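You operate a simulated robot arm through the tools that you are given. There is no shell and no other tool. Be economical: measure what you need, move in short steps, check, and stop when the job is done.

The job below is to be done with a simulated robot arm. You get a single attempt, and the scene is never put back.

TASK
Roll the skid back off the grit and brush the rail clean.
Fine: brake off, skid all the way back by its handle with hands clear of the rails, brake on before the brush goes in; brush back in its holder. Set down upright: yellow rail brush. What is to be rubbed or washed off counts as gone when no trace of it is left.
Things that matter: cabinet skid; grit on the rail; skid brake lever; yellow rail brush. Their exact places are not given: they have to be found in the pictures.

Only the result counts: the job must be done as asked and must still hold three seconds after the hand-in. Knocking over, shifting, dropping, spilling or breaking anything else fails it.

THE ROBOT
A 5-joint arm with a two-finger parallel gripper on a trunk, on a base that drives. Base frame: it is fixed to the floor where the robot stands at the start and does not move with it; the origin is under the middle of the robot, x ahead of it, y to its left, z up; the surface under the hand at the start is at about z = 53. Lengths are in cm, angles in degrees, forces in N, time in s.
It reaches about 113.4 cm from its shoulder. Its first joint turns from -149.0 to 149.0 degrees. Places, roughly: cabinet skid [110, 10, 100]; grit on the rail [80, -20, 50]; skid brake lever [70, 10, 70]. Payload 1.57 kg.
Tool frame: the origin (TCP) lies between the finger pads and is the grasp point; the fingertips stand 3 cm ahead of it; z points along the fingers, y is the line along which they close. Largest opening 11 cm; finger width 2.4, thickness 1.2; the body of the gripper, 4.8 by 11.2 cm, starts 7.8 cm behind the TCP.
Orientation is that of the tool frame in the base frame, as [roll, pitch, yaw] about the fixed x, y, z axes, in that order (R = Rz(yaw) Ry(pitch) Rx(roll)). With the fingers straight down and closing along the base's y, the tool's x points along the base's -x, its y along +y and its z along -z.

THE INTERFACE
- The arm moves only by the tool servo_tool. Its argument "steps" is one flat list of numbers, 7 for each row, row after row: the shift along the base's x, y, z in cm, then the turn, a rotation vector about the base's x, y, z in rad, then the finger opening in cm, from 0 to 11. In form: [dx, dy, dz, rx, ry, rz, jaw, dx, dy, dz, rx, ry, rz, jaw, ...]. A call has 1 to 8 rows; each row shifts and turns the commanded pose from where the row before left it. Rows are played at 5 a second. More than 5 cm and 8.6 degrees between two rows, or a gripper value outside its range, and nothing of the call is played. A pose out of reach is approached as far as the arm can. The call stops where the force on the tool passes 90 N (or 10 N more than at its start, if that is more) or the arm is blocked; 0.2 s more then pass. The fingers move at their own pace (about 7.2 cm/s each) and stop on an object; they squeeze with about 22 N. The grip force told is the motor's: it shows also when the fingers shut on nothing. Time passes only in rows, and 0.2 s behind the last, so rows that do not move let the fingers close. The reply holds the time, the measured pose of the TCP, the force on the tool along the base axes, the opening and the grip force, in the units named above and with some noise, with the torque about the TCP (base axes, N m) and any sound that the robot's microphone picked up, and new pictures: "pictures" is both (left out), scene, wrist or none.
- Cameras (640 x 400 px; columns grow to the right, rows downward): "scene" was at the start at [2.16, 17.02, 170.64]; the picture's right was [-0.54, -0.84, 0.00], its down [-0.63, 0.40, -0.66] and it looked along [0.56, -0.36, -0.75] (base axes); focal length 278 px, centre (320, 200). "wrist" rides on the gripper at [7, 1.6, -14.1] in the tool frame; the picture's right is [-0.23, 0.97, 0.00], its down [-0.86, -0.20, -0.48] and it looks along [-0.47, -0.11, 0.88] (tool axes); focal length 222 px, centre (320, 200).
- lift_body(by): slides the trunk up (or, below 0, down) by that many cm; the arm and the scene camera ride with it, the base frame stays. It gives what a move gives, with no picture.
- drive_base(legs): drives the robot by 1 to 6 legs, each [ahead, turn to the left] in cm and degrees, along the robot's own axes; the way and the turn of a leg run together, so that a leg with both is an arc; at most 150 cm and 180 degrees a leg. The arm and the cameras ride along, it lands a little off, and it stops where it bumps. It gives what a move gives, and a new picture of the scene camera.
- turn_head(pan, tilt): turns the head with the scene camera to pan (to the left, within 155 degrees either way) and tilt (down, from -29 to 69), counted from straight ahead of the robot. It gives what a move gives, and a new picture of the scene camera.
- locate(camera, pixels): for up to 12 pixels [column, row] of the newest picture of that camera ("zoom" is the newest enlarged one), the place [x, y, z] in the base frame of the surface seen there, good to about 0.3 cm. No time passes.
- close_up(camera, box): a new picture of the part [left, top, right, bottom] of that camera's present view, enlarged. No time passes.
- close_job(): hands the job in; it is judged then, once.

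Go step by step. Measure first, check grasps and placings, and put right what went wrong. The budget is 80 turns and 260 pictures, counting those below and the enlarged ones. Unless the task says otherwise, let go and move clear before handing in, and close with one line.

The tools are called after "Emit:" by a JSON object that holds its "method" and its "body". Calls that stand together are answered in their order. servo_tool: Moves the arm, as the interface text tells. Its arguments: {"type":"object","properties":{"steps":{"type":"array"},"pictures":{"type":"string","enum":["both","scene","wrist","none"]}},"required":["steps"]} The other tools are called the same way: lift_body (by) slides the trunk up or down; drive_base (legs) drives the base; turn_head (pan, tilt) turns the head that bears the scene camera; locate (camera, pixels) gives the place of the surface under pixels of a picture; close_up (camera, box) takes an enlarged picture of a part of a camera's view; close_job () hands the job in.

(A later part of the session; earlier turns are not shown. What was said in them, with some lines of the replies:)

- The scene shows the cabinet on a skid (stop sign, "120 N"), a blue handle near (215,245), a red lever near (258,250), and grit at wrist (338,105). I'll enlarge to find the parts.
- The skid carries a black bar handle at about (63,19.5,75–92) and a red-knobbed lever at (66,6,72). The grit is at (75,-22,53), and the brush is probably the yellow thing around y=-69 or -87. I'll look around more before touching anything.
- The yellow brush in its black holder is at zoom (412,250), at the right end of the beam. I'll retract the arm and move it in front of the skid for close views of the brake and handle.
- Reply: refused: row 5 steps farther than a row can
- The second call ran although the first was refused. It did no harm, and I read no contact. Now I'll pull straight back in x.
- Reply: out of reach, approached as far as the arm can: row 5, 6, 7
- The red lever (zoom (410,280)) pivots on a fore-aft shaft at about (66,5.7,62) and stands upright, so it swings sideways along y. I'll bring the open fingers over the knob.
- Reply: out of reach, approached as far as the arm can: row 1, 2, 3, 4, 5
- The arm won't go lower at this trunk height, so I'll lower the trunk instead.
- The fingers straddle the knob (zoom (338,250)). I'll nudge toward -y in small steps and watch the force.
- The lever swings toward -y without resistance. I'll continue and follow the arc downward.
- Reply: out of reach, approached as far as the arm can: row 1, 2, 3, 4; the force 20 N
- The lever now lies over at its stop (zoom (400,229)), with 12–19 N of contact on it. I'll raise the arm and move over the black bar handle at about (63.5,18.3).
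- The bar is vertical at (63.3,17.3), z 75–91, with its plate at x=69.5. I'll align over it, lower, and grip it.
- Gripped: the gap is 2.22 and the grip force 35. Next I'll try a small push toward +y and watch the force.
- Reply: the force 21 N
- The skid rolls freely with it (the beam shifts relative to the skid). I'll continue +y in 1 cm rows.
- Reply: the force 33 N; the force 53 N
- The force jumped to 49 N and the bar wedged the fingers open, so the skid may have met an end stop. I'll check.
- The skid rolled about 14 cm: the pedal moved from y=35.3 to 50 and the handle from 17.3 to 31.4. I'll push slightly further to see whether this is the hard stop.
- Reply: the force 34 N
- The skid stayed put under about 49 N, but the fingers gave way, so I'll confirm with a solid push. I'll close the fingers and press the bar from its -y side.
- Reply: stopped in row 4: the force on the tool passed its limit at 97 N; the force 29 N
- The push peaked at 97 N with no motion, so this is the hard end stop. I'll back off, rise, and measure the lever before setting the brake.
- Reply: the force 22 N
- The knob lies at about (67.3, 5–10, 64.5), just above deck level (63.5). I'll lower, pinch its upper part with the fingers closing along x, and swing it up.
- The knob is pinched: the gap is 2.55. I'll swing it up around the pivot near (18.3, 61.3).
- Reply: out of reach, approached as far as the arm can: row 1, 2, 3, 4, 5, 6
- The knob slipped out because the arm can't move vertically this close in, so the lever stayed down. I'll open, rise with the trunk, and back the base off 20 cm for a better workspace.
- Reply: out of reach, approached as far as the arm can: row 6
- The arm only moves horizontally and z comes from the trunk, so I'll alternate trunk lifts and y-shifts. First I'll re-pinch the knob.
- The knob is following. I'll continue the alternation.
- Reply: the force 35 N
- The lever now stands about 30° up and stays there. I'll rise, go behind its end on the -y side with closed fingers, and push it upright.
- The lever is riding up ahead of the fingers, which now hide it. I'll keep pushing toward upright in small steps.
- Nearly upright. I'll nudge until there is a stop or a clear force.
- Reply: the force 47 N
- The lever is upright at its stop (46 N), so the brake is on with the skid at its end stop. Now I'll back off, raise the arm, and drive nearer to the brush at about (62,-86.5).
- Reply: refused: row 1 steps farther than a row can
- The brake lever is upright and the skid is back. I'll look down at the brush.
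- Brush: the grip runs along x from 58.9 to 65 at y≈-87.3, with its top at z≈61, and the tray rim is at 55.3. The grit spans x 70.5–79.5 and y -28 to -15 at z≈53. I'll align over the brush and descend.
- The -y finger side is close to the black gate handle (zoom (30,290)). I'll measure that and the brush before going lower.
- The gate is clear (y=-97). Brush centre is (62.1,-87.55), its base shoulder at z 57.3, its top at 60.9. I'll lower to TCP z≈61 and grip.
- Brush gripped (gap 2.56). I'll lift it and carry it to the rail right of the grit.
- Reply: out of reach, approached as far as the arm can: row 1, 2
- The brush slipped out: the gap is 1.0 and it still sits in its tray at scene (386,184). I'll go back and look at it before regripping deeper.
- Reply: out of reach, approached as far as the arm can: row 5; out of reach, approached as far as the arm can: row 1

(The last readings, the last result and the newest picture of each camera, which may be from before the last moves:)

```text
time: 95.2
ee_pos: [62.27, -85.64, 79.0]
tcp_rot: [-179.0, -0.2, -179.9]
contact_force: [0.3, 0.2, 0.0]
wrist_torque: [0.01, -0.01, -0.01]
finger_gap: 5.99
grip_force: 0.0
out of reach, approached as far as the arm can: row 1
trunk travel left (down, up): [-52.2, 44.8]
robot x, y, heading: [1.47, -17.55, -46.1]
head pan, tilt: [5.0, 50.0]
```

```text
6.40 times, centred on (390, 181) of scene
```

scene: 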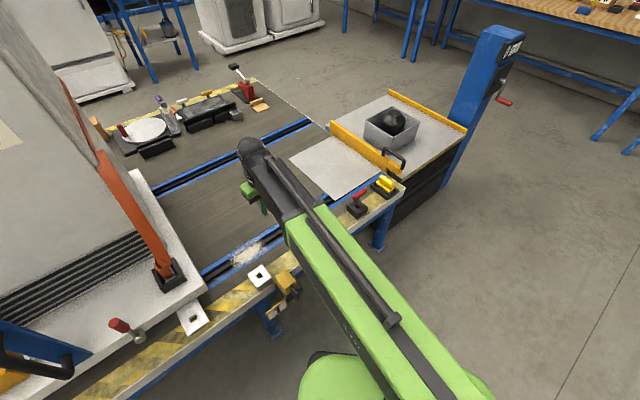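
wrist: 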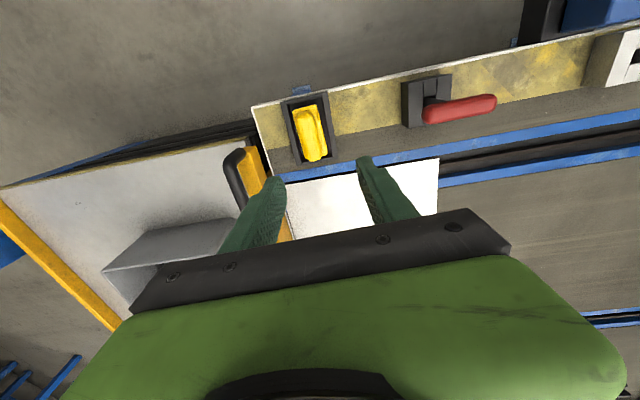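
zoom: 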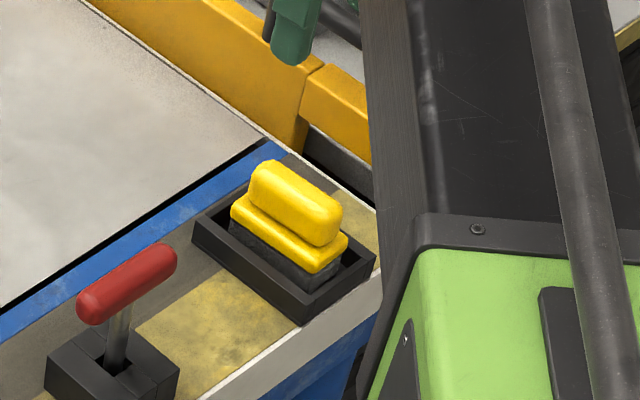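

The brush is still upright in its tray. I'll regrip about 0.6 cm deeper and lift in small increments.

Emit:
{"method": "servo_tool", "body": {"steps": [-0.15, -1.9, 0, 0, 0, 0, 6, 0, 0, 0, 0, 0, 0, 5], "pictures": "none"}}

Emit:
{"method": "lift_body", "body": {"by": -18.6}}

Emit:
{"method": "servo_tool", "body": {"steps": [0, 0, 0, 0, 0, 0, 3, 0, 0, 0, 0, 0, 0, 1, 0, 0, 0, 0, 0, 0, 0, 0, 0, 0, 0, 0, 0, 0, 0, 0, 0, 0, 0, 0, 0], "pictures": "none"}}

Emit:
{"method": "lift_body", "body": {"by": 1.5}}

Emit:
{"method": "close_up", "body": {"camera": "scene", "box": [340, 150, 440, 212]}}

```text
time: 95.8
ee_pos: [62.13, -87.62, 78.94]
tcp_rot: [-179.0, -0.2, -179.9]
contact_force: [-0.2, 0.5, 0.0]
wrist_torque: [0.0, 0.0, -0.01]
finger_gap: 5.03
grip_force: 0.0
trunk travel left (down, up): [-52.2, 44.8]
robot x, y, heading: [0.82, -17.69, -45.9]
head pan, tilt: [5.0, 50.0]
```

```text
time: 97.9
ee_pos: [62.01, -87.63, 60.41]
tcp_rot: [-178.9, -0.1, -179.8]
contact_force: [0.2, -0.4, 0.2]
wrist_torque: [0.03, 0.02, -0.02]
finger_gap: 5.02
grip_force: 0.0
trunk travel left (down, up): [-33.6, 63.4]
robot x, y, heading: [1.26, -17.83, -46.2]
head pan, tilt: [5.0, 50.0]
```

```text
time: 99.1
ee_pos: [62.04, -87.55, 60.37]
tcp_rot: [-178.9, -0.2, -179.8]
contact_force: [0.8, 0.5, 6.7]
wrist_torque: [0.09, -0.03, -0.01]
finger_gap: 3.25
grip_force: 21.6
trunk travel left (down, up): [-33.6, 63.4]
robot x, y, heading: [1.44, -17.68, -46.0]
head pan, tilt: [5.0, 50.0]
```

```text
time: 99.7
ee_pos: [62.06, -87.6, 61.77]
tcp_rot: [-179.0, -0.3, -179.8]
contact_force: [-0.2, 0.3, -1.1]
wrist_torque: [-0.02, 0.0, 0.01]
finger_gap: 2.56
grip_force: 22.1
trunk travel left (down, up): [-35.1, 61.9]
robot x, y, heading: [1.41, -17.79, -46.0]
head pan, tilt: [5.0, 50.0]
```

```text
6.40 times, centred on (390, 181) of scene
```

zoom: 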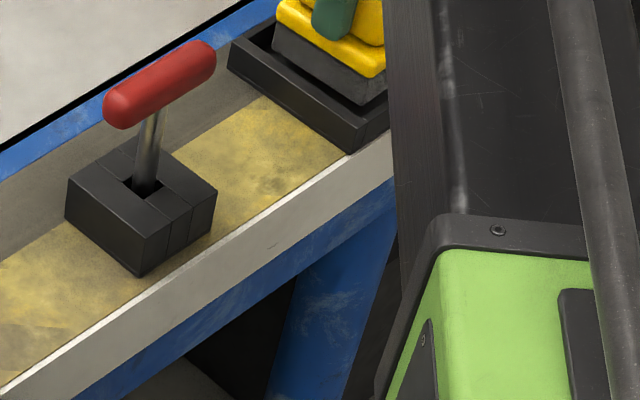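

Emit:
{"method": "lift_body", "body": {"by": 1.5}}

Emit:
{"method": "servo_tool", "body": {"steps": [0, 0, 0, 0, 0, 0, 0], "pictures": "wrist"}}

Emit:
{"method": "close_up", "body": {"camera": "scene", "box": [340, 110, 440, 172]}}

```text
time: 100.3
ee_pos: [62.16, -87.63, 63.37]
tcp_rot: [-179.0, -0.2, -179.7]
contact_force: [-0.4, 0.5, -1.5]
wrist_torque: [0.01, 0.0, 0.02]
finger_gap: 2.59
grip_force: 22.0
trunk travel left (down, up): [-36.6, 60.4]
robot x, y, heading: [1.27, -17.63, -46.0]
head pan, tilt: [5.0, 50.0]
```

```text
time: 100.7
ee_pos: [62.08, -87.59, 63.25]
tcp_rot: [-178.9, -0.2, -179.8]
contact_force: [-0.3, -0.1, -0.8]
wrist_torque: [-0.01, 0.03, 0.03]
finger_gap: 2.56
grip_force: 22.6
trunk travel left (down, up): [-36.6, 60.4]
robot x, y, heading: [1.29, -17.84, -46.0]
head pan, tilt: [5.0, 50.0]
```

wrist: 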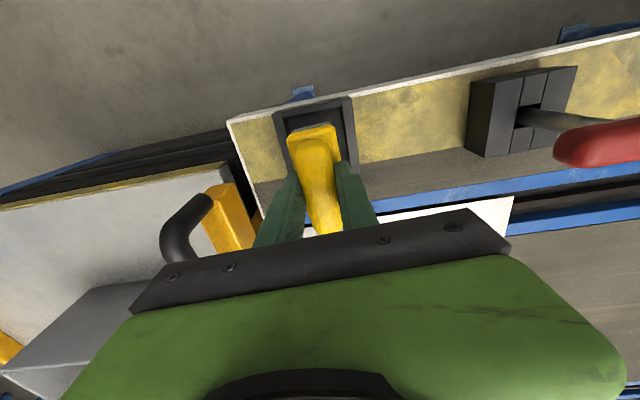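

```text
6.40 times, centred on (390, 141) of scene
```

zoom: 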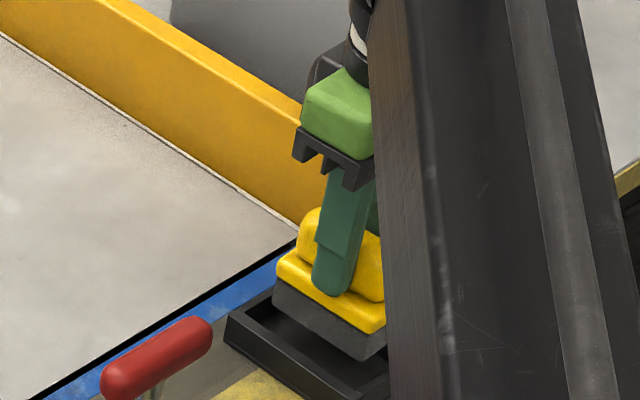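

The brush is up (scene zoom shows it clear of the tray). I'll continue lifting moderately and then carry it along y.

Emit:
{"method": "lift_body", "body": {"by": 6}}

Emit:
{"method": "lift_body", "body": {"by": 6}}

Emit:
{"method": "servo_tool", "body": {"steps": [0, 2, 0, 0, 0, 0, 0, 0, 3, 0, 0, 0, 0, 0, 0, 3, 0, 0, 0, 0, 0, 0, 3, 0, 0, 0, 0, 0, 0, 3, 0, 0, 0, 0, 0, 0, 3, 0, 0, 0, 0, 0, 0, 3, 0, 0, 0, 0, 0, 0, 0, 0, 0, 0, 0, 0], "pictures": "wrist"}}

```text
time: 101.7
ee_pos: [62.14, -87.65, 69.25]
tcp_rot: [-179.0, -0.1, -179.7]
contact_force: [-0.9, 0.5, -0.3]
wrist_torque: [-0.03, 0.03, -0.02]
finger_gap: 2.58
grip_force: 22.5
trunk travel left (down, up): [-42.6, 54.4]
robot x, y, heading: [1.32, -17.89, -46.3]
head pan, tilt: [5.0, 50.0]
```

```text
time: 102.7
ee_pos: [62.03, -87.59, 75.3]
tcp_rot: [-179.1, -0.3, -179.9]
contact_force: [-0.1, -0.3, -1.4]
wrist_torque: [0.04, -0.01, -0.01]
finger_gap: 2.56
grip_force: 22.2
trunk travel left (down, up): [-48.6, 48.4]
robot x, y, heading: [1.26, -17.89, -46.2]
head pan, tilt: [5.0, 50.0]
```

```text
time: 104.5
ee_pos: [61.98, -67.57, 75.32]
tcp_rot: [-178.9, -0.1, -179.7]
contact_force: [0.2, 0.1, -1.2]
wrist_torque: [-0.01, 0.04, -0.03]
finger_gap: 2.56
grip_force: 21.7
trunk travel left (down, up): [-48.6, 48.4]
robot x, y, heading: [1.46, -17.84, -46.1]
head pan, tilt: [5.0, 50.0]
```

wrist: 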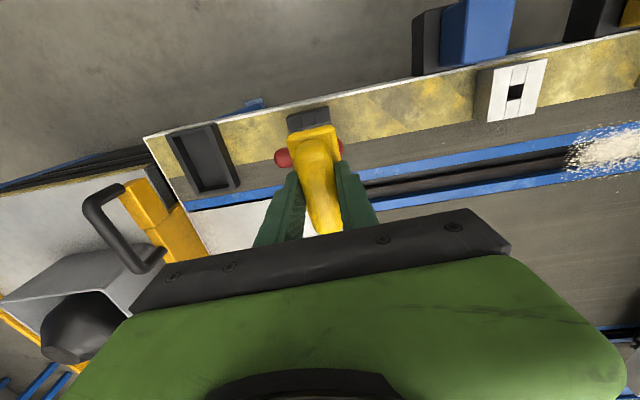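

Emit:
{"method": "servo_tool", "body": {"steps": [0, 4, 0, 0, 0, 0, 0, 0, 4, 0, 0, 0, 0, 0, 0, 4, 0, 0, 0, 0, 0, 2, 3.5, 0, 0, 0, 0, 0, 2, 3.5, 0, 0, 0, 0, 0, 2, 3.5, 0, 0, 0, 0, 0, 2, 3.5, 0, 0, 0, 0, 0, 2, 3.5, 0, 0, 0, 0, 0], "pictures": "none"}}

Emit:
{"method": "servo_tool", "body": {"steps": [1.5, 2, 0, 0, 0, 0, 0, 0, 2, 0, 0, 0, 0, 0, 0, 0, 0, 0, 0, 0, 0], "pictures": "both"}}

```text
time: 106.3
ee_pos: [71.95, -38.1, 75.39]
tcp_rot: [-178.9, -0.2, -179.9]
contact_force: [-0.1, 0.1, -1.0]
wrist_torque: [0.03, -0.03, 0.02]
finger_gap: 2.56
grip_force: 22.4
trunk travel left (down, up): [-48.6, 48.4]
robot x, y, heading: [1.22, -17.74, -46.3]
head pan, tilt: [5.0, 50.0]
```

```text
time: 107.1
ee_pos: [73.34, -34.09, 75.45]
tcp_rot: [-178.9, -0.2, -179.9]
contact_force: [0.0, 0.4, 0.2]
wrist_torque: [0.01, 0.02, -0.04]
finger_gap: 2.57
grip_force: 22.4
trunk travel left (down, up): [-48.6, 48.4]
robot x, y, heading: [1.17, -17.75, -46.0]
head pan, tilt: [5.0, 50.0]
```

scene: 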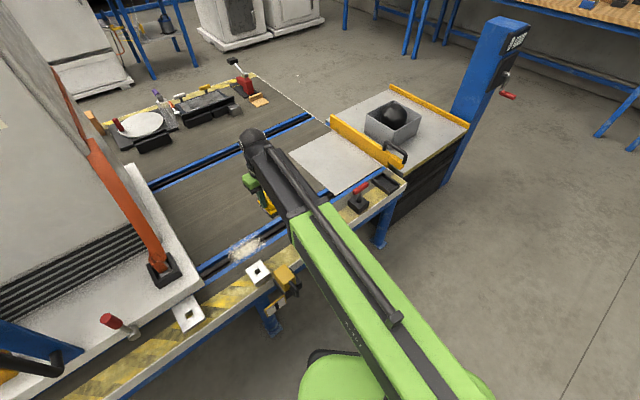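
wrist: 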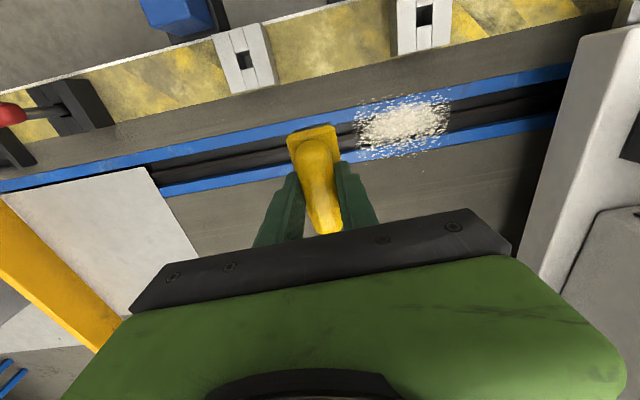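

Now I'll lower the brush to the rail and feel for contact.

Emit:
{"method": "lift_body", "body": {"by": -13.6}}

Emit:
{"method": "lift_body", "body": {"by": -0.5}}

Emit:
{"method": "close_up", "body": {"camera": "scene", "box": [210, 160, 330, 235]}}

```text
time: 108.8
ee_pos: [73.46, -34.06, 61.72]
tcp_rot: [-179.0, -0.1, -179.8]
contact_force: [1.2, 0.3, -0.6]
wrist_torque: [0.01, -0.02, -0.01]
finger_gap: 2.54
grip_force: 22.1
trunk travel left (down, up): [-35.0, 62.0]
robot x, y, heading: [1.27, -17.66, -46.4]
head pan, tilt: [5.0, 50.0]
```

```text
time: 109.3
ee_pos: [73.5, -34.07, 61.27]
tcp_rot: [-179.0, -0.2, -179.7]
contact_force: [0.2, 0.4, -1.5]
wrist_torque: [0.01, 0.02, 0.02]
finger_gap: 2.55
grip_force: 21.7
trunk travel left (down, up): [-34.5, 62.5]
robot x, y, heading: [1.18, -17.8, -46.2]
head pan, tilt: [5.0, 50.0]
```

```text
5.33 times, centred on (270, 198) of scene
```

zoom: 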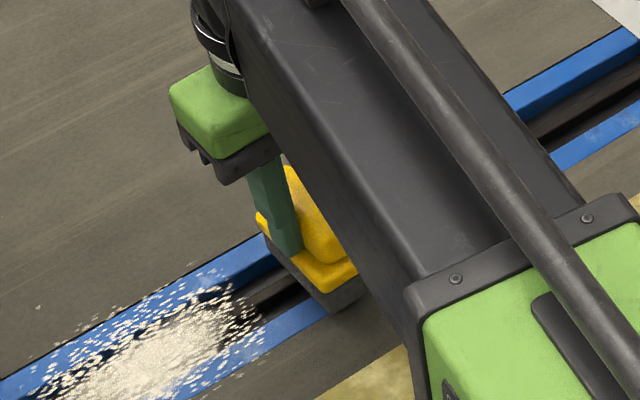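

Emit:
{"method": "lift_body", "body": {"by": -0.4}}

Emit:
{"method": "lift_body", "body": {"by": -0.3}}

Emit:
{"method": "lift_body", "body": {"by": -0.3}}

```text
time: 109.8
ee_pos: [73.32, -34.2, 60.77]
tcp_rot: [-178.9, -0.3, -179.8]
contact_force: [0.3, 0.5, -0.6]
wrist_torque: [0.0, -0.02, -0.03]
finger_gap: 2.57
grip_force: 22.4
trunk travel left (down, up): [-34.1, 62.9]
robot x, y, heading: [1.32, -17.77, -46.2]
head pan, tilt: [5.0, 50.0]
```

```text
time: 110.3
ee_pos: [73.46, -34.14, 60.52]
tcp_rot: [-178.9, -0.2, -179.8]
contact_force: [-0.4, 0.4, -0.3]
wrist_torque: [0.01, -0.02, 0.0]
finger_gap: 2.55
grip_force: 22.0
trunk travel left (down, up): [-33.8, 63.2]
robot x, y, heading: [1.12, -17.77, -45.9]
head pan, tilt: [5.0, 50.0]
```

```text
time: 110.9
ee_pos: [73.31, -34.0, 60.15]
tcp_rot: [-178.9, -0.2, -179.8]
contact_force: [0.0, 0.5, -1.8]
wrist_torque: [0.0, 0.01, 0.01]
finger_gap: 2.55
grip_force: 22.3
trunk travel left (down, up): [-33.5, 63.5]
robot x, y, heading: [1.27, -17.98, -46.3]
head pan, tilt: [5.0, 50.0]
```

Emit:
{"method": "lift_body", "body": {"by": -0.3}}

Emit:
{"method": "lift_body", "body": {"by": -0.3}}

Emit:
{"method": "close_up", "body": {"camera": "scene", "box": [210, 160, 330, 235]}}

```text
time: 111.4
ee_pos: [73.3, -34.06, 59.98]
tcp_rot: [-179.0, -0.1, -179.7]
contact_force: [3.9, -1.7, 16.9]
wrist_torque: [0.2, 0.03, -0.01]
finger_gap: 2.56
grip_force: 22.0
trunk travel left (down, up): [-33.2, 63.8]
robot x, y, heading: [1.2, -17.67, -46.1]
head pan, tilt: [5.0, 50.0]
```

```text
time: 111.9
ee_pos: [73.38, -34.08, 60.07]
tcp_rot: [-178.9, 0.2, -179.9]
contact_force: [14.2, -5.5, 57.9]
wrist_torque: [0.71, -0.29, -0.25]
finger_gap: 2.57
grip_force: 21.8
trunk travel left (down, up): [-32.9, 64.1]
robot x, y, heading: [1.31, -17.72, -46.2]
head pan, tilt: [5.0, 50.0]
```

```text
5.33 times, centred on (270, 198) of scene
```

zoom: 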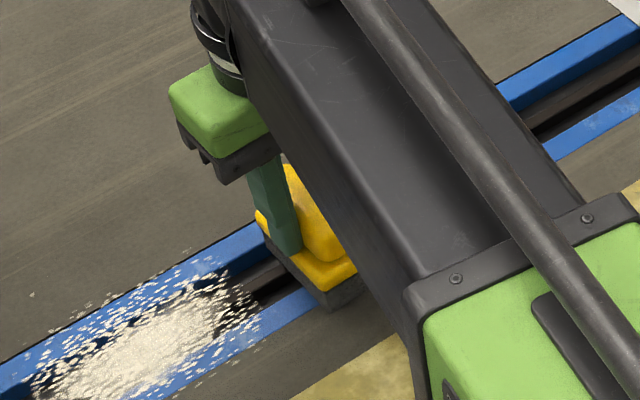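

Contact is firm (58 N). I'll ease up to about 15 N and stroke toward +y across the grit, stopping well short of the skid (edge at y≈-3).

Emit:
{"method": "lift_body", "body": {"by": 0.25}}

Emit:
{"method": "servo_tool", "body": {"steps": [0, 1.5, 0, 0, 0, 0, 0, 0, 1.5, 0, 0, 0, 0, 0, 0, 1.5, 0, 0, 0, 0, 0, 0, 1.5, 0, 0, 0, 0, 0, 0, 1.5, 0, 0, 0, 0, 0, 0, 1.5, 0, 0, 0, 0, 0, 0, 1.5, 0, 0, 0, 0, 0, 0, 0, 0, 0, 0, 0, 0], "pictures": "wrist"}}

```text
time: 112.4
ee_pos: [73.2, -34.14, 59.98]
tcp_rot: [-178.9, -0.1, -179.8]
contact_force: [8.5, -3.5, 29.5]
wrist_torque: [0.29, -0.8, -0.2]
finger_gap: 2.57
grip_force: 22.0
trunk travel left (down, up): [-33.2, 63.8]
robot x, y, heading: [1.2, -17.64, -46.2]
head pan, tilt: [5.0, 50.0]
```

```text
time: 114.2
ee_pos: [73.27, -23.88, 60.08]
tcp_rot: [-178.9, -0.1, -179.8]
contact_force: [-0.9, -16.6, 24.6]
wrist_torque: [-0.64, 0.07, -0.08]
finger_gap: 2.57
grip_force: 21.7
trunk travel left (down, up): [-33.2, 63.8]
robot x, y, heading: [1.36, -17.56, -45.9]
head pan, tilt: [5.0, 50.0]
```

wrist: 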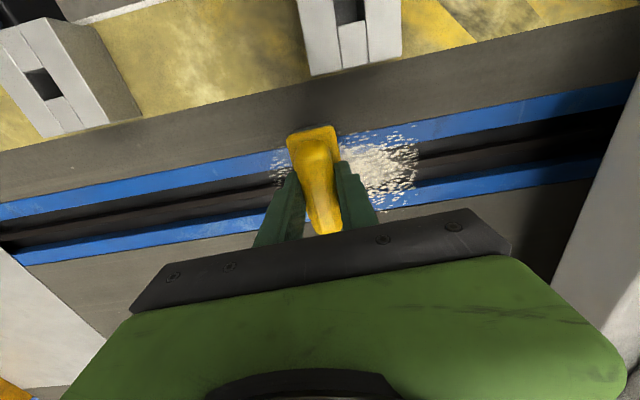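

It's scrubbing at about 25 N and the grip holds. I'll go on to y≈-12, then return.

Emit:
{"method": "servo_tool", "body": {"steps": [0, 1.5, 0, 0, 0, 0, 0, 0, 1.5, 0, 0, 0, 0, 0, 0, 1.5, 0, 0, 0, 0, 0, 0, 1.5, 0, 0, 0, 0, 0, 0, 1.5, 0, 0, 0, 0, 0, 0, 1.5, 0, 0, 0, 0, 0, 0, 1.5, 0, 0, 0, 0, 0, 0, 0, 0, 0, 0, 0, 0], "pictures": "wrist"}}

Emit:
{"method": "servo_tool", "body": {"steps": [0, -2.5, 0, 0, 0, 0, 0, 0, -2.5, 0, 0, 0, 0, 0, 0, -2.5, 0, 0, 0, 0, 0, 0, -2.5, 0, 0, 0, 0, 0, 0, -2.5, 0, 0, 0, 0, 0, 0, -2.5, 0, 0, 0, 0, 0, 0, -2.5, 0, 0, 0, 0, 0, 0, -2.5, 0, 0, 0, 0, 0], "pictures": "wrist"}}

```text
time: 116.0
ee_pos: [73.4, -13.19, 60.08]
tcp_rot: [-179.0, -0.1, 180.0]
contact_force: [-2.0, -15.4, 23.2]
wrist_torque: [-0.66, 0.06, -0.06]
finger_gap: 2.55
grip_force: 21.7
trunk travel left (down, up): [-33.2, 63.8]
robot x, y, heading: [1.5, -17.78, -46.1]
head pan, tilt: [5.0, 50.0]
```

wrist: 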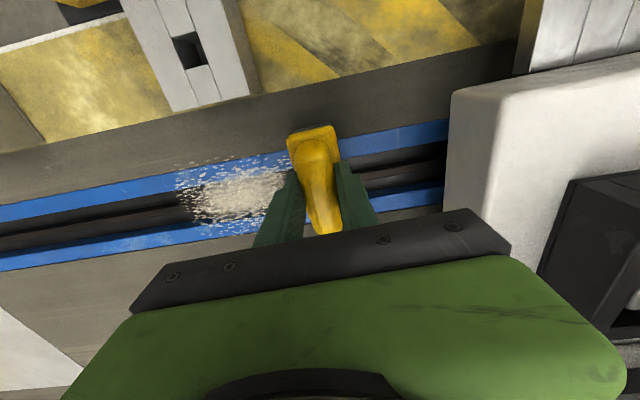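

```text
time: 117.8
ee_pos: [73.34, -33.1, 59.98]
tcp_rot: [-178.9, -0.1, -179.7]
contact_force: [-1.2, 14.1, 17.2]
wrist_torque: [1.22, -0.06, 0.03]
finger_gap: 2.58
grip_force: 22.0
trunk travel left (down, up): [-33.2, 63.8]
robot x, y, heading: [1.5, -17.74, -46.1]
head pan, tilt: [5.0, 50.0]
```

wrist: 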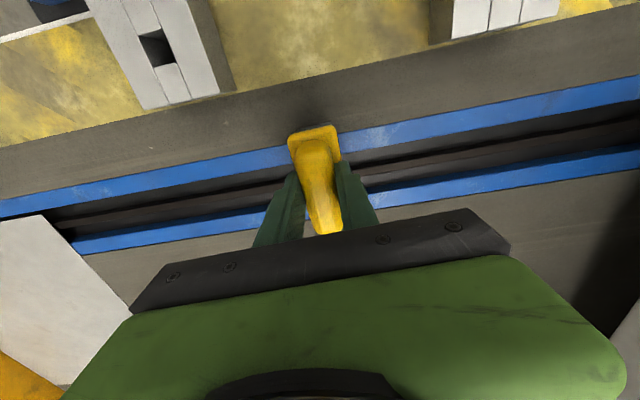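

The grit appears gone after the return stroke. I'll make one more pass shifted to x≈76.5 for the far edge, then inspect.

Emit:
{"method": "servo_tool", "body": {"steps": [1.5, 0.5, 0, 0, 0, 0, 0, 1.5, 2, 0, 0, 0, 0, 0, 0, 2.5, 0, 0, 0, 0, 0, 0, 2.5, 0, 0, 0, 0, 0, 0, 2.5, 0, 0, 0, 0, 0, 0, 2.5, 0, 0, 0, 0, 0, 0, 2.5, 0, 0, 0, 0, 0, 0, 2.5, 0, 0, 0, 0, 0], "pictures": "none"}}

Emit:
{"method": "servo_tool", "body": {"steps": [0, 2, 0, 0, 0, 0, 0, 0, 1.5, 0, 0, 0, 0, 0, 0, -2.5, 0, 0, 0, 0, 0, 0, -2.5, 0, 0, 0, 0, 0, 0, -2.5, 0, 0, 0, 0, 0, 0, -2.5, 0, 0, 0, 0, 0, 0, -2.5, 0, 0, 0, 0, 0, 0, -2.5, 0, 0, 0, 0, 0], "pictures": "none"}}

Emit:
{"method": "servo_tool", "body": {"steps": [0, -2.5, 0, 0, 0, 0, 0, 0, -2.5, 0, 0, 0, 0, 0, 0, 0, 0, 0, 0, 0, 0], "pictures": "none"}}

Emit:
{"method": "lift_body", "body": {"by": 8}}

Emit:
{"method": "lift_body", "body": {"by": 8}}

Emit:
{"method": "servo_tool", "body": {"steps": [0, 0, 0, 0, 0, 0, 0], "pictures": "both"}}

Emit:
{"method": "close_up", "body": {"camera": "wrist", "box": [280, 40, 600, 240]}}

```text
time: 119.6
ee_pos: [76.49, -15.64, 60.07]
tcp_rot: [-179.0, -0.1, -179.8]
contact_force: [0.3, -14.9, 22.3]
wrist_torque: [-0.59, -0.18, 0.01]
finger_gap: 2.54
grip_force: 22.3
trunk travel left (down, up): [-33.2, 63.8]
robot x, y, heading: [1.55, -18.13, -46.1]
head pan, tilt: [5.0, 50.0]
```

```text
time: 121.4
ee_pos: [76.47, -27.08, 60.01]
tcp_rot: [-178.9, -0.1, -179.8]
contact_force: [-0.3, 11.8, 17.2]
wrist_torque: [1.22, -0.03, -0.01]
finger_gap: 2.57
grip_force: 22.5
trunk travel left (down, up): [-33.2, 63.8]
robot x, y, heading: [1.6, -17.69, -46.1]
head pan, tilt: [5.0, 50.0]
```

```text
time: 122.2
ee_pos: [76.63, -32.05, 60.01]
tcp_rot: [-179.0, -0.1, -179.8]
contact_force: [-0.4, 11.7, 16.4]
wrist_torque: [1.11, 0.01, 0.03]
finger_gap: 2.57
grip_force: 21.8
trunk travel left (down, up): [-33.2, 63.8]
robot x, y, heading: [1.28, -17.79, -45.8]
head pan, tilt: [5.0, 50.0]
```

```text
time: 123.4
ee_pos: [76.54, -32.0, 67.79]
tcp_rot: [-178.9, -0.2, -179.8]
contact_force: [1.0, -0.4, -1.0]
wrist_torque: [0.03, 0.02, 0.02]
finger_gap: 2.57
grip_force: 22.0
trunk travel left (down, up): [-41.2, 55.8]
robot x, y, heading: [1.69, -18.22, -46.1]
head pan, tilt: [5.0, 50.0]
```

```text
time: 124.6
ee_pos: [76.59, -32.12, 75.87]
tcp_rot: [-178.9, -0.2, -179.8]
contact_force: [0.2, 0.0, -0.3]
wrist_torque: [0.03, 0.03, 0.03]
finger_gap: 2.54
grip_force: 22.6
trunk travel left (down, up): [-49.2, 47.8]
robot x, y, heading: [1.53, -18.01, -46.0]
head pan, tilt: [5.0, 50.0]
```

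```text
time: 125.0
ee_pos: [76.61, -32.0, 75.95]
tcp_rot: [-178.9, -0.1, -179.9]
contact_force: [0.8, 0.0, -0.6]
wrist_torque: [-0.01, 0.04, 0.01]
finger_gap: 2.55
grip_force: 22.4
trunk travel left (down, up): [-49.2, 47.8]
robot x, y, heading: [1.66, -18.0, -46.4]
head pan, tilt: [5.0, 50.0]
```

scene: 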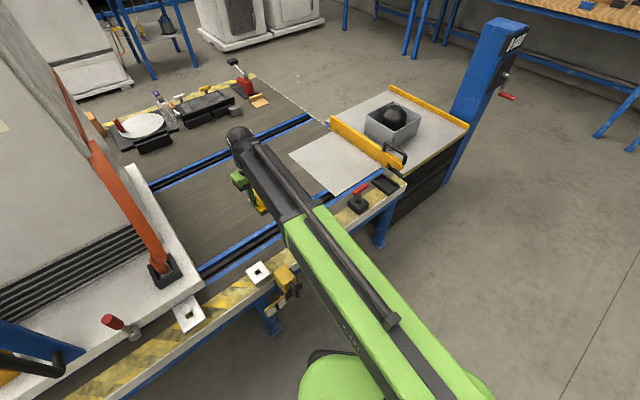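
wrist: 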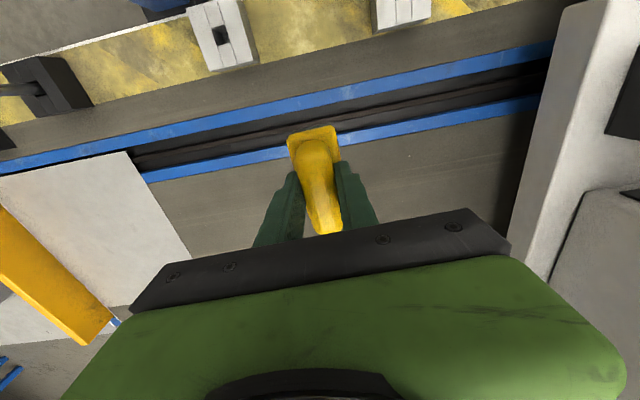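

```text
2.00 times, centred on (440, 140) of wrist
```

zoom: 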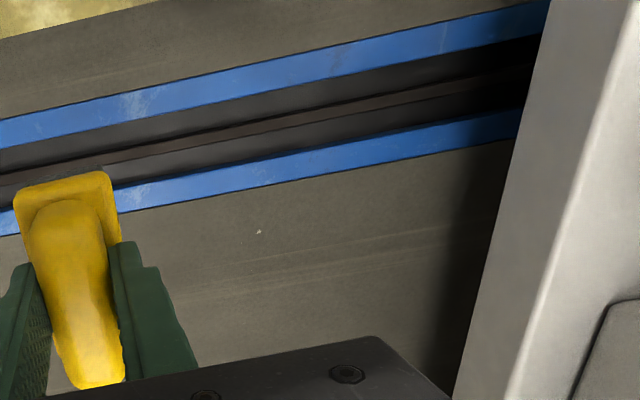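

The rail is clean. I'll carry the brush back to its holder by the reverse path.

Emit:
{"method": "servo_tool", "body": {"steps": [-2, -3.5, 0, 0, 0, 0, 0, -2, -3.5, 0, 0, 0, 0, 0, -2, -3.5, 0, 0, 0, 0, 0, -2, -3.5, 0, 0, 0, 0, 0, -2, -3.5, 0, 0, 0, 0, 0, -2, -3.5, 0, 0, 0, 0, 0, -2, -3.5, 0, 0, 0, 0, 0, -0.5, -4, 0, 0, 0, 0, 0], "pictures": "none"}}

Emit:
{"method": "servo_tool", "body": {"steps": [0, -4, 0, 0, 0, 0, 0, 0, -4, 0, 0, 0, 0, 0, 0, -4, 0, 0, 0, 0, 0, 0, -4, 0, 0, 0, 0, 0, 0, -4, 0, 0, 0, 0, 0, 0, -4, 0, 0, 0, 0, 0, 0, -3, 0, 0, 0, 0, 0, 0, 0, 0, 0, 0, 0, 0], "pictures": "none"}}

```text
time: 126.8
ee_pos: [62.03, -60.57, 75.82]
tcp_rot: [-178.8, -0.2, -179.8]
contact_force: [-0.5, 0.2, -0.6]
wrist_torque: [0.03, 0.02, -0.03]
finger_gap: 2.57
grip_force: 21.9
trunk travel left (down, up): [-49.2, 47.8]
robot x, y, heading: [1.13, -17.53, -46.4]
head pan, tilt: [5.0, 50.0]
```

```text
time: 128.6
ee_pos: [61.89, -87.61, 75.9]
tcp_rot: [-179.1, -0.2, -179.8]
contact_force: [0.3, 0.0, -1.0]
wrist_torque: [0.02, 0.02, 0.0]
finger_gap: 2.56
grip_force: 22.0
trunk travel left (down, up): [-49.2, 47.8]
robot x, y, heading: [1.03, -17.47, -46.1]
head pan, tilt: [5.0, 50.0]
```

Emit:
{"method": "lift_body", "body": {"by": -11}}

Emit:
{"method": "servo_tool", "body": {"steps": [0.1, 0, 0, 0, 0, 0, 0], "pictures": "wrist"}}

Emit:
{"method": "close_up", "body": {"camera": "wrist", "box": [240, 80, 400, 180]}}

Emit:
{"method": "close_up", "body": {"camera": "scene", "box": [340, 110, 440, 172]}}

```text
time: 130.0
ee_pos: [61.86, -87.61, 64.89]
tcp_rot: [-179.0, -0.2, -179.8]
contact_force: [-0.7, 0.0, -0.5]
wrist_torque: [0.03, 0.02, 0.04]
finger_gap: 2.56
grip_force: 22.1
trunk travel left (down, up): [-38.2, 58.8]
robot x, y, heading: [1.05, -17.32, -45.8]
head pan, tilt: [5.0, 50.0]
```

```text
time: 130.4
ee_pos: [61.9, -87.66, 64.93]
tcp_rot: [-179.0, -0.1, -179.7]
contact_force: [-0.2, 0.3, 0.0]
wrist_torque: [-0.01, 0.0, 0.01]
finger_gap: 2.57
grip_force: 22.0
trunk travel left (down, up): [-38.2, 58.8]
robot x, y, heading: [1.3, -17.56, -45.8]
head pan, tilt: [5.0, 50.0]
```

wrist: 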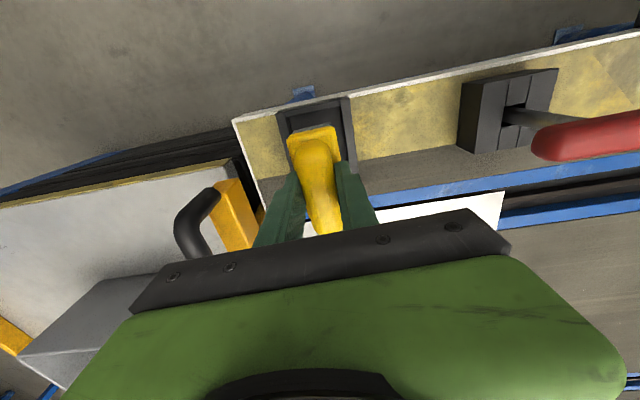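

```text
4.00 times, centred on (320, 130) of wrist
```

zoom: 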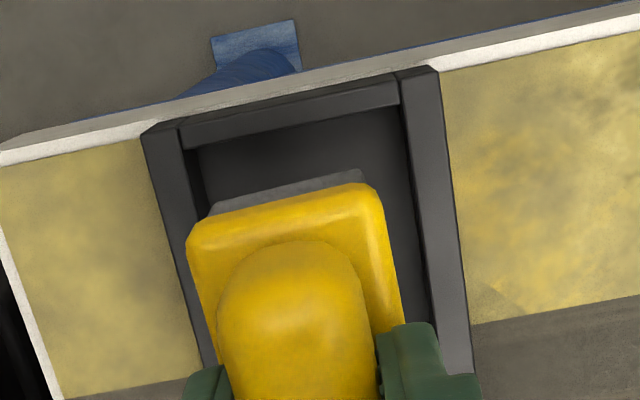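

```text
6.40 times, centred on (390, 141) of scene
```

zoom: 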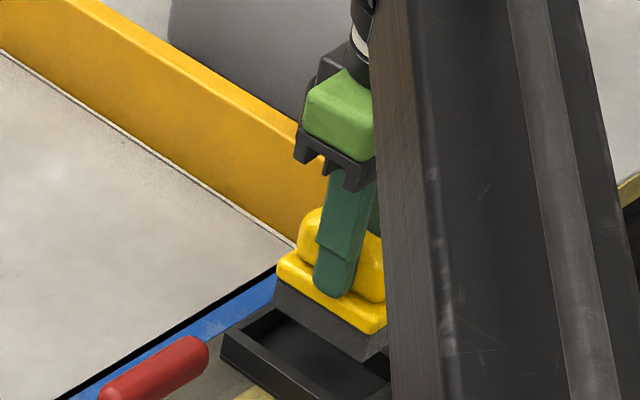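

Emit:
{"method": "locate", "body": {"camera": "wrist", "pixels": [[294, 135], [332, 130], [290, 145], [338, 148], [312, 129]]}}

Emit:
{"method": "lift_body", "body": {"by": -3.6}}

Emit:
{"method": "lift_body", "body": {"by": -0.5}}

```text
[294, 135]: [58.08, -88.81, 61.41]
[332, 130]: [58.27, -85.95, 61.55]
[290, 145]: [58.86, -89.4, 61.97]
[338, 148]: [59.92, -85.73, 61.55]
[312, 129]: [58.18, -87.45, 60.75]
```

```text
time: 131.2
ee_pos: [62.02, -87.69, 61.28]
tcp_rot: [-179.0, -0.2, -179.8]
contact_force: [-0.9, -1.0, -2.8]
wrist_torque: [0.01, -0.01, 0.0]
finger_gap: 2.57
grip_force: 22.0
trunk travel left (down, up): [-34.6, 62.4]
robot x, y, heading: [1.23, -17.75, -46.3]
head pan, tilt: [5.0, 50.0]
```

```text
time: 131.7
ee_pos: [62.0, -87.63, 60.79]
tcp_rot: [-179.0, -0.2, -179.8]
contact_force: [0.5, 0.1, -1.1]
wrist_torque: [0.01, 0.01, 0.0]
finger_gap: 2.57
grip_force: 21.3
trunk travel left (down, up): [-34.1, 62.9]
robot x, y, heading: [1.48, -17.98, -46.0]
head pan, tilt: [5.0, 50.0]
```

No contact, and the brush is already below the rim. I'll nudge +0.2 in x for centring and lower to the floor.

Emit:
{"method": "servo_tool", "body": {"steps": [0.2, 0, 0, 0, 0, 0, 0], "pictures": "none"}}

Emit:
{"method": "lift_body", "body": {"by": -0.3}}

Emit:
{"method": "lift_body", "body": {"by": -0.2}}

Emit:
{"method": "close_up", "body": {"camera": "wrist", "box": [240, 80, 400, 180]}}

```text
time: 132.1
ee_pos: [62.12, -87.56, 60.71]
tcp_rot: [-179.1, -0.2, -179.8]
contact_force: [1.2, 0.2, -0.4]
wrist_torque: [0.02, -0.02, 0.0]
finger_gap: 2.58
grip_force: 22.3
trunk travel left (down, up): [-34.1, 62.9]
robot x, y, heading: [1.33, -17.63, -46.1]
head pan, tilt: [5.0, 50.0]
```

```text
time: 132.6
ee_pos: [62.12, -87.57, 60.5]
tcp_rot: [-179.1, -0.2, -179.8]
contact_force: [-0.8, 0.5, -0.3]
wrist_torque: [0.0, -0.01, -0.03]
finger_gap: 2.58
grip_force: 22.1
trunk travel left (down, up): [-33.8, 63.2]
robot x, y, heading: [1.48, -17.94, -46.2]
head pan, tilt: [5.0, 50.0]
```

```text
time: 133.2
ee_pos: [62.19, -87.64, 60.57]
tcp_rot: [-178.8, -0.1, -179.8]
contact_force: [2.1, -4.2, 16.5]
wrist_torque: [0.03, -0.21, -0.01]
finger_gap: 2.57
grip_force: 21.8
trunk travel left (down, up): [-33.6, 63.4]
robot x, y, heading: [1.23, -17.69, -45.8]
head pan, tilt: [5.0, 50.0]
```

```text
4.00 times, centred on (320, 130) of wrist
```

zoom: 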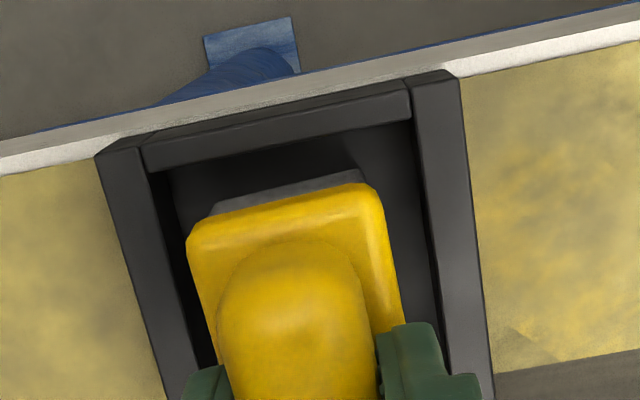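

The brush rests on the tray floor (16 N), inside the rim. I'll release, rise, and inspect.

Emit:
{"method": "servo_tool", "body": {"steps": [0, 0, 0, 0, 0, 0, 2.8, 0, 0, 0, 0, 0, 0, 4, 0, 0, 0, 0, 0, 0, 5.5, 0, 0, 0, 0, 0, 0, 5.5], "pictures": "none"}}

Emit:
{"method": "lift_body", "body": {"by": 25}}

Emit:
{"method": "servo_tool", "body": {"steps": [-3, 4, 0, 0, 0, 0, 5.5, 0, 4, 0, 0, 0, 0, 5.5, 0, 0, 0, 0, 0, 0, 5.5], "pictures": "both"}}

Emit:
{"method": "close_up", "body": {"camera": "wrist", "box": [180, 60, 340, 160]}}

Emit:
{"method": "turn_head", "body": {"pan": 45, "tilt": 45}}

```text
time: 134.2
ee_pos: [62.11, -87.75, 60.29]
tcp_rot: [-179.0, -0.2, -179.8]
contact_force: [0.3, -0.4, 0.2]
wrist_torque: [0.02, 0.02, -0.04]
finger_gap: 5.49
grip_force: 0.2
trunk travel left (down, up): [-33.6, 63.4]
robot x, y, heading: [1.31, -17.76, -45.8]
head pan, tilt: [5.0, 50.0]
```

```text
time: 136.7
ee_pos: [62.15, -87.63, 85.31]
tcp_rot: [-179.0, -0.2, -179.8]
contact_force: [1.1, 0.9, -0.1]
wrist_torque: [-0.01, 0.0, -0.01]
finger_gap: 5.47
grip_force: 0.1
trunk travel left (down, up): [-58.6, 38.4]
robot x, y, heading: [1.29, -17.8, -46.1]
head pan, tilt: [5.0, 50.0]
```

```text
time: 137.5
ee_pos: [59.26, -79.86, 85.29]
tcp_rot: [-178.9, -0.3, -180.0]
contact_force: [1.2, -0.6, -0.3]
wrist_torque: [-0.01, 0.02, -0.01]
finger_gap: 5.5
grip_force: 0.0
trunk travel left (down, up): [-58.6, 38.4]
robot x, y, heading: [1.12, -17.81, -45.7]
head pan, tilt: [5.0, 50.0]
```

scene: 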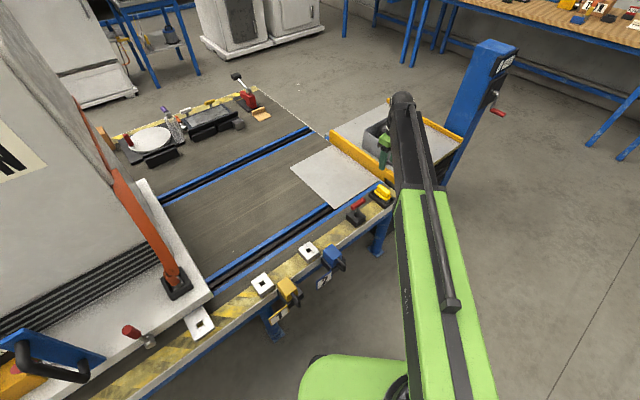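
wrist: 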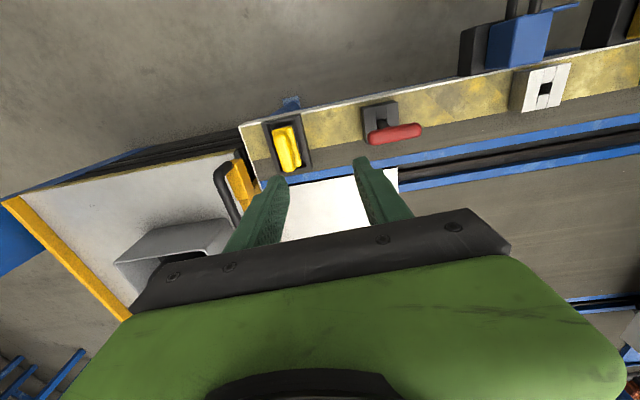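

```text
4.00 times, centred on (260, 110) of wrist
```

zoom: 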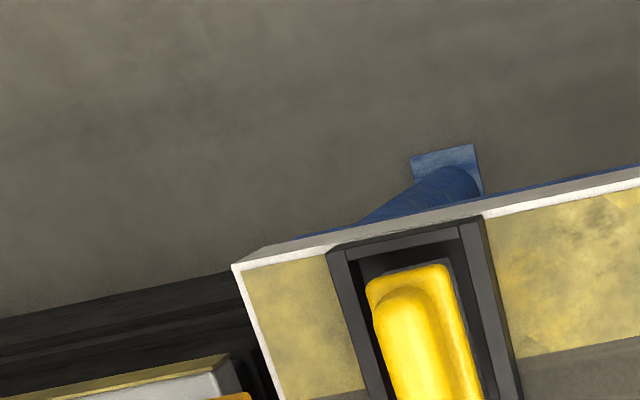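

```text
time: 138.6
ee_pos: [59.15, -79.73, 85.3]
tcp_rot: [-178.9, -0.2, -179.8]
contact_force: [0.3, -0.1, -0.2]
wrist_torque: [-0.01, -0.03, -0.02]
finger_gap: 5.49
grip_force: 0.0
trunk travel left (down, up): [-58.6, 38.4]
robot x, y, heading: [1.27, -17.89, -46.1]
head pan, tilt: [45.0, 45.0]
```

scene: 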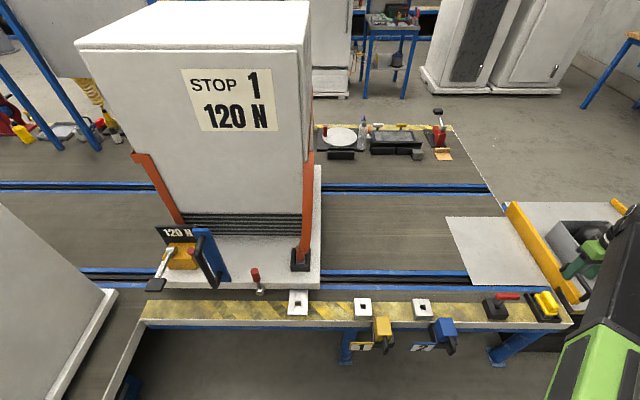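

Emit:
{"method": "close_up", "body": {"camera": "scene", "box": [140, 210, 460, 330]}}

Emit:
{"method": "locate", "body": {"camera": "scene", "pixels": [[200, 265], [255, 275], [260, 290], [319, 283], [160, 285]]}}

Emit:
{"method": "close_up", "body": {"camera": "scene", "box": [310, 240, 470, 340]}}

Emit:
{"method": "close_up", "body": {"camera": "scene", "box": [235, 250, 315, 300]}}

```text
2.00 times, centred on (300, 270) of scene
```

zoom: 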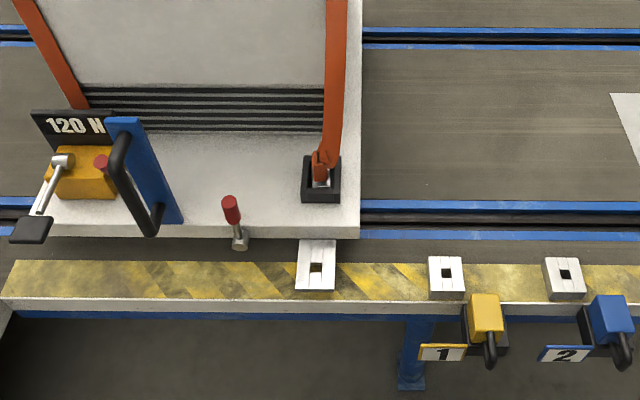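

```text
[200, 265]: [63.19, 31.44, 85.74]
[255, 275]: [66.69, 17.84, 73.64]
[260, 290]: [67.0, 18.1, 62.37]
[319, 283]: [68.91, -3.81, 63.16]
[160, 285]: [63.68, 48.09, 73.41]
```

```text
4.00 times, centred on (390, 290) of scene
```

zoom: 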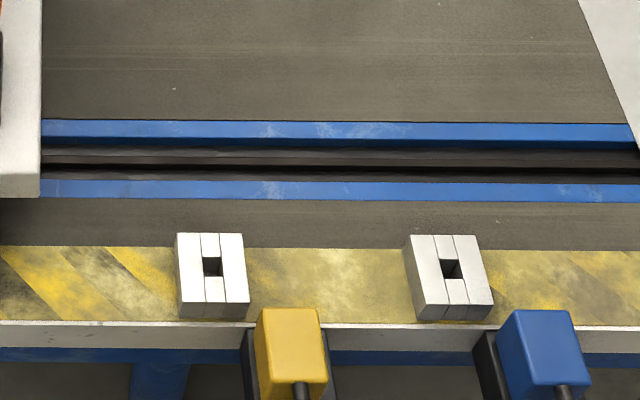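

```text
8.00 times, centred on (275, 275) of scene
```

zoom: 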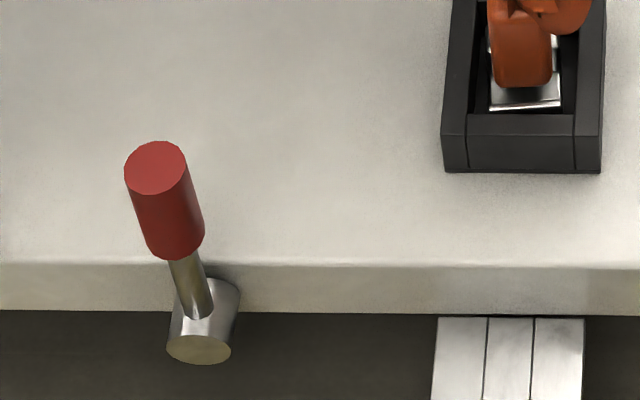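

Emit:
{"method": "locate", "body": {"camera": "zoom", "pixels": [[200, 350], [155, 170], [165, 220], [615, 390]]}}

Emit:
{"method": "close_up", "body": {"camera": "scene", "box": [140, 215, 260, 305]}}

Emit:
{"method": "locate", "body": {"camera": "zoom", "pixels": [[310, 180], [345, 260], [365, 290], [375, 320], [85, 375], [120, 380], [18, 330], [620, 400]]}}

```text
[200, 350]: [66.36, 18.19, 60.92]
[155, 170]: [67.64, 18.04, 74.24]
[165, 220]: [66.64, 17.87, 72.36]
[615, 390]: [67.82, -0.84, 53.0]
```

```text
4.44 times, centred on (200, 260) of scene
```

zoom: 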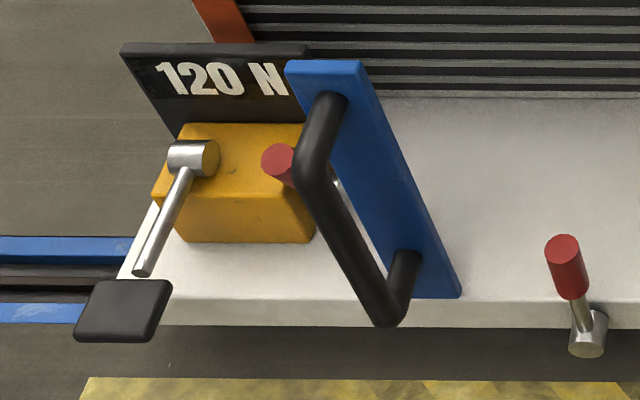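

```text
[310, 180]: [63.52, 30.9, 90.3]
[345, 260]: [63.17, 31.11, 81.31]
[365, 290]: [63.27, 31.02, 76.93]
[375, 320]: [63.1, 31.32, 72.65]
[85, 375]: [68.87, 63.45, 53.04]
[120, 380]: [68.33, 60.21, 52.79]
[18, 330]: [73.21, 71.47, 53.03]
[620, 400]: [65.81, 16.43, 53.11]
```

All checks pass:
- **Skid:** it sits at its end stop; the bar is at y≈31.1, against 31.2 at the stop.
- **Brake:** the lever is upright (on).
- **Rail:** no grit is left on it.
- **Brush:** it is upright in its holder, and the hand is clear.

I'll hand in.

Emit:
{"method": "close_job", "body": {}}

```text
The job is handed in.
```

The job is handed in: the skid is rolled back to its end stop with the brake on. No grit shows on the rail, and the brush is upright in its holder.
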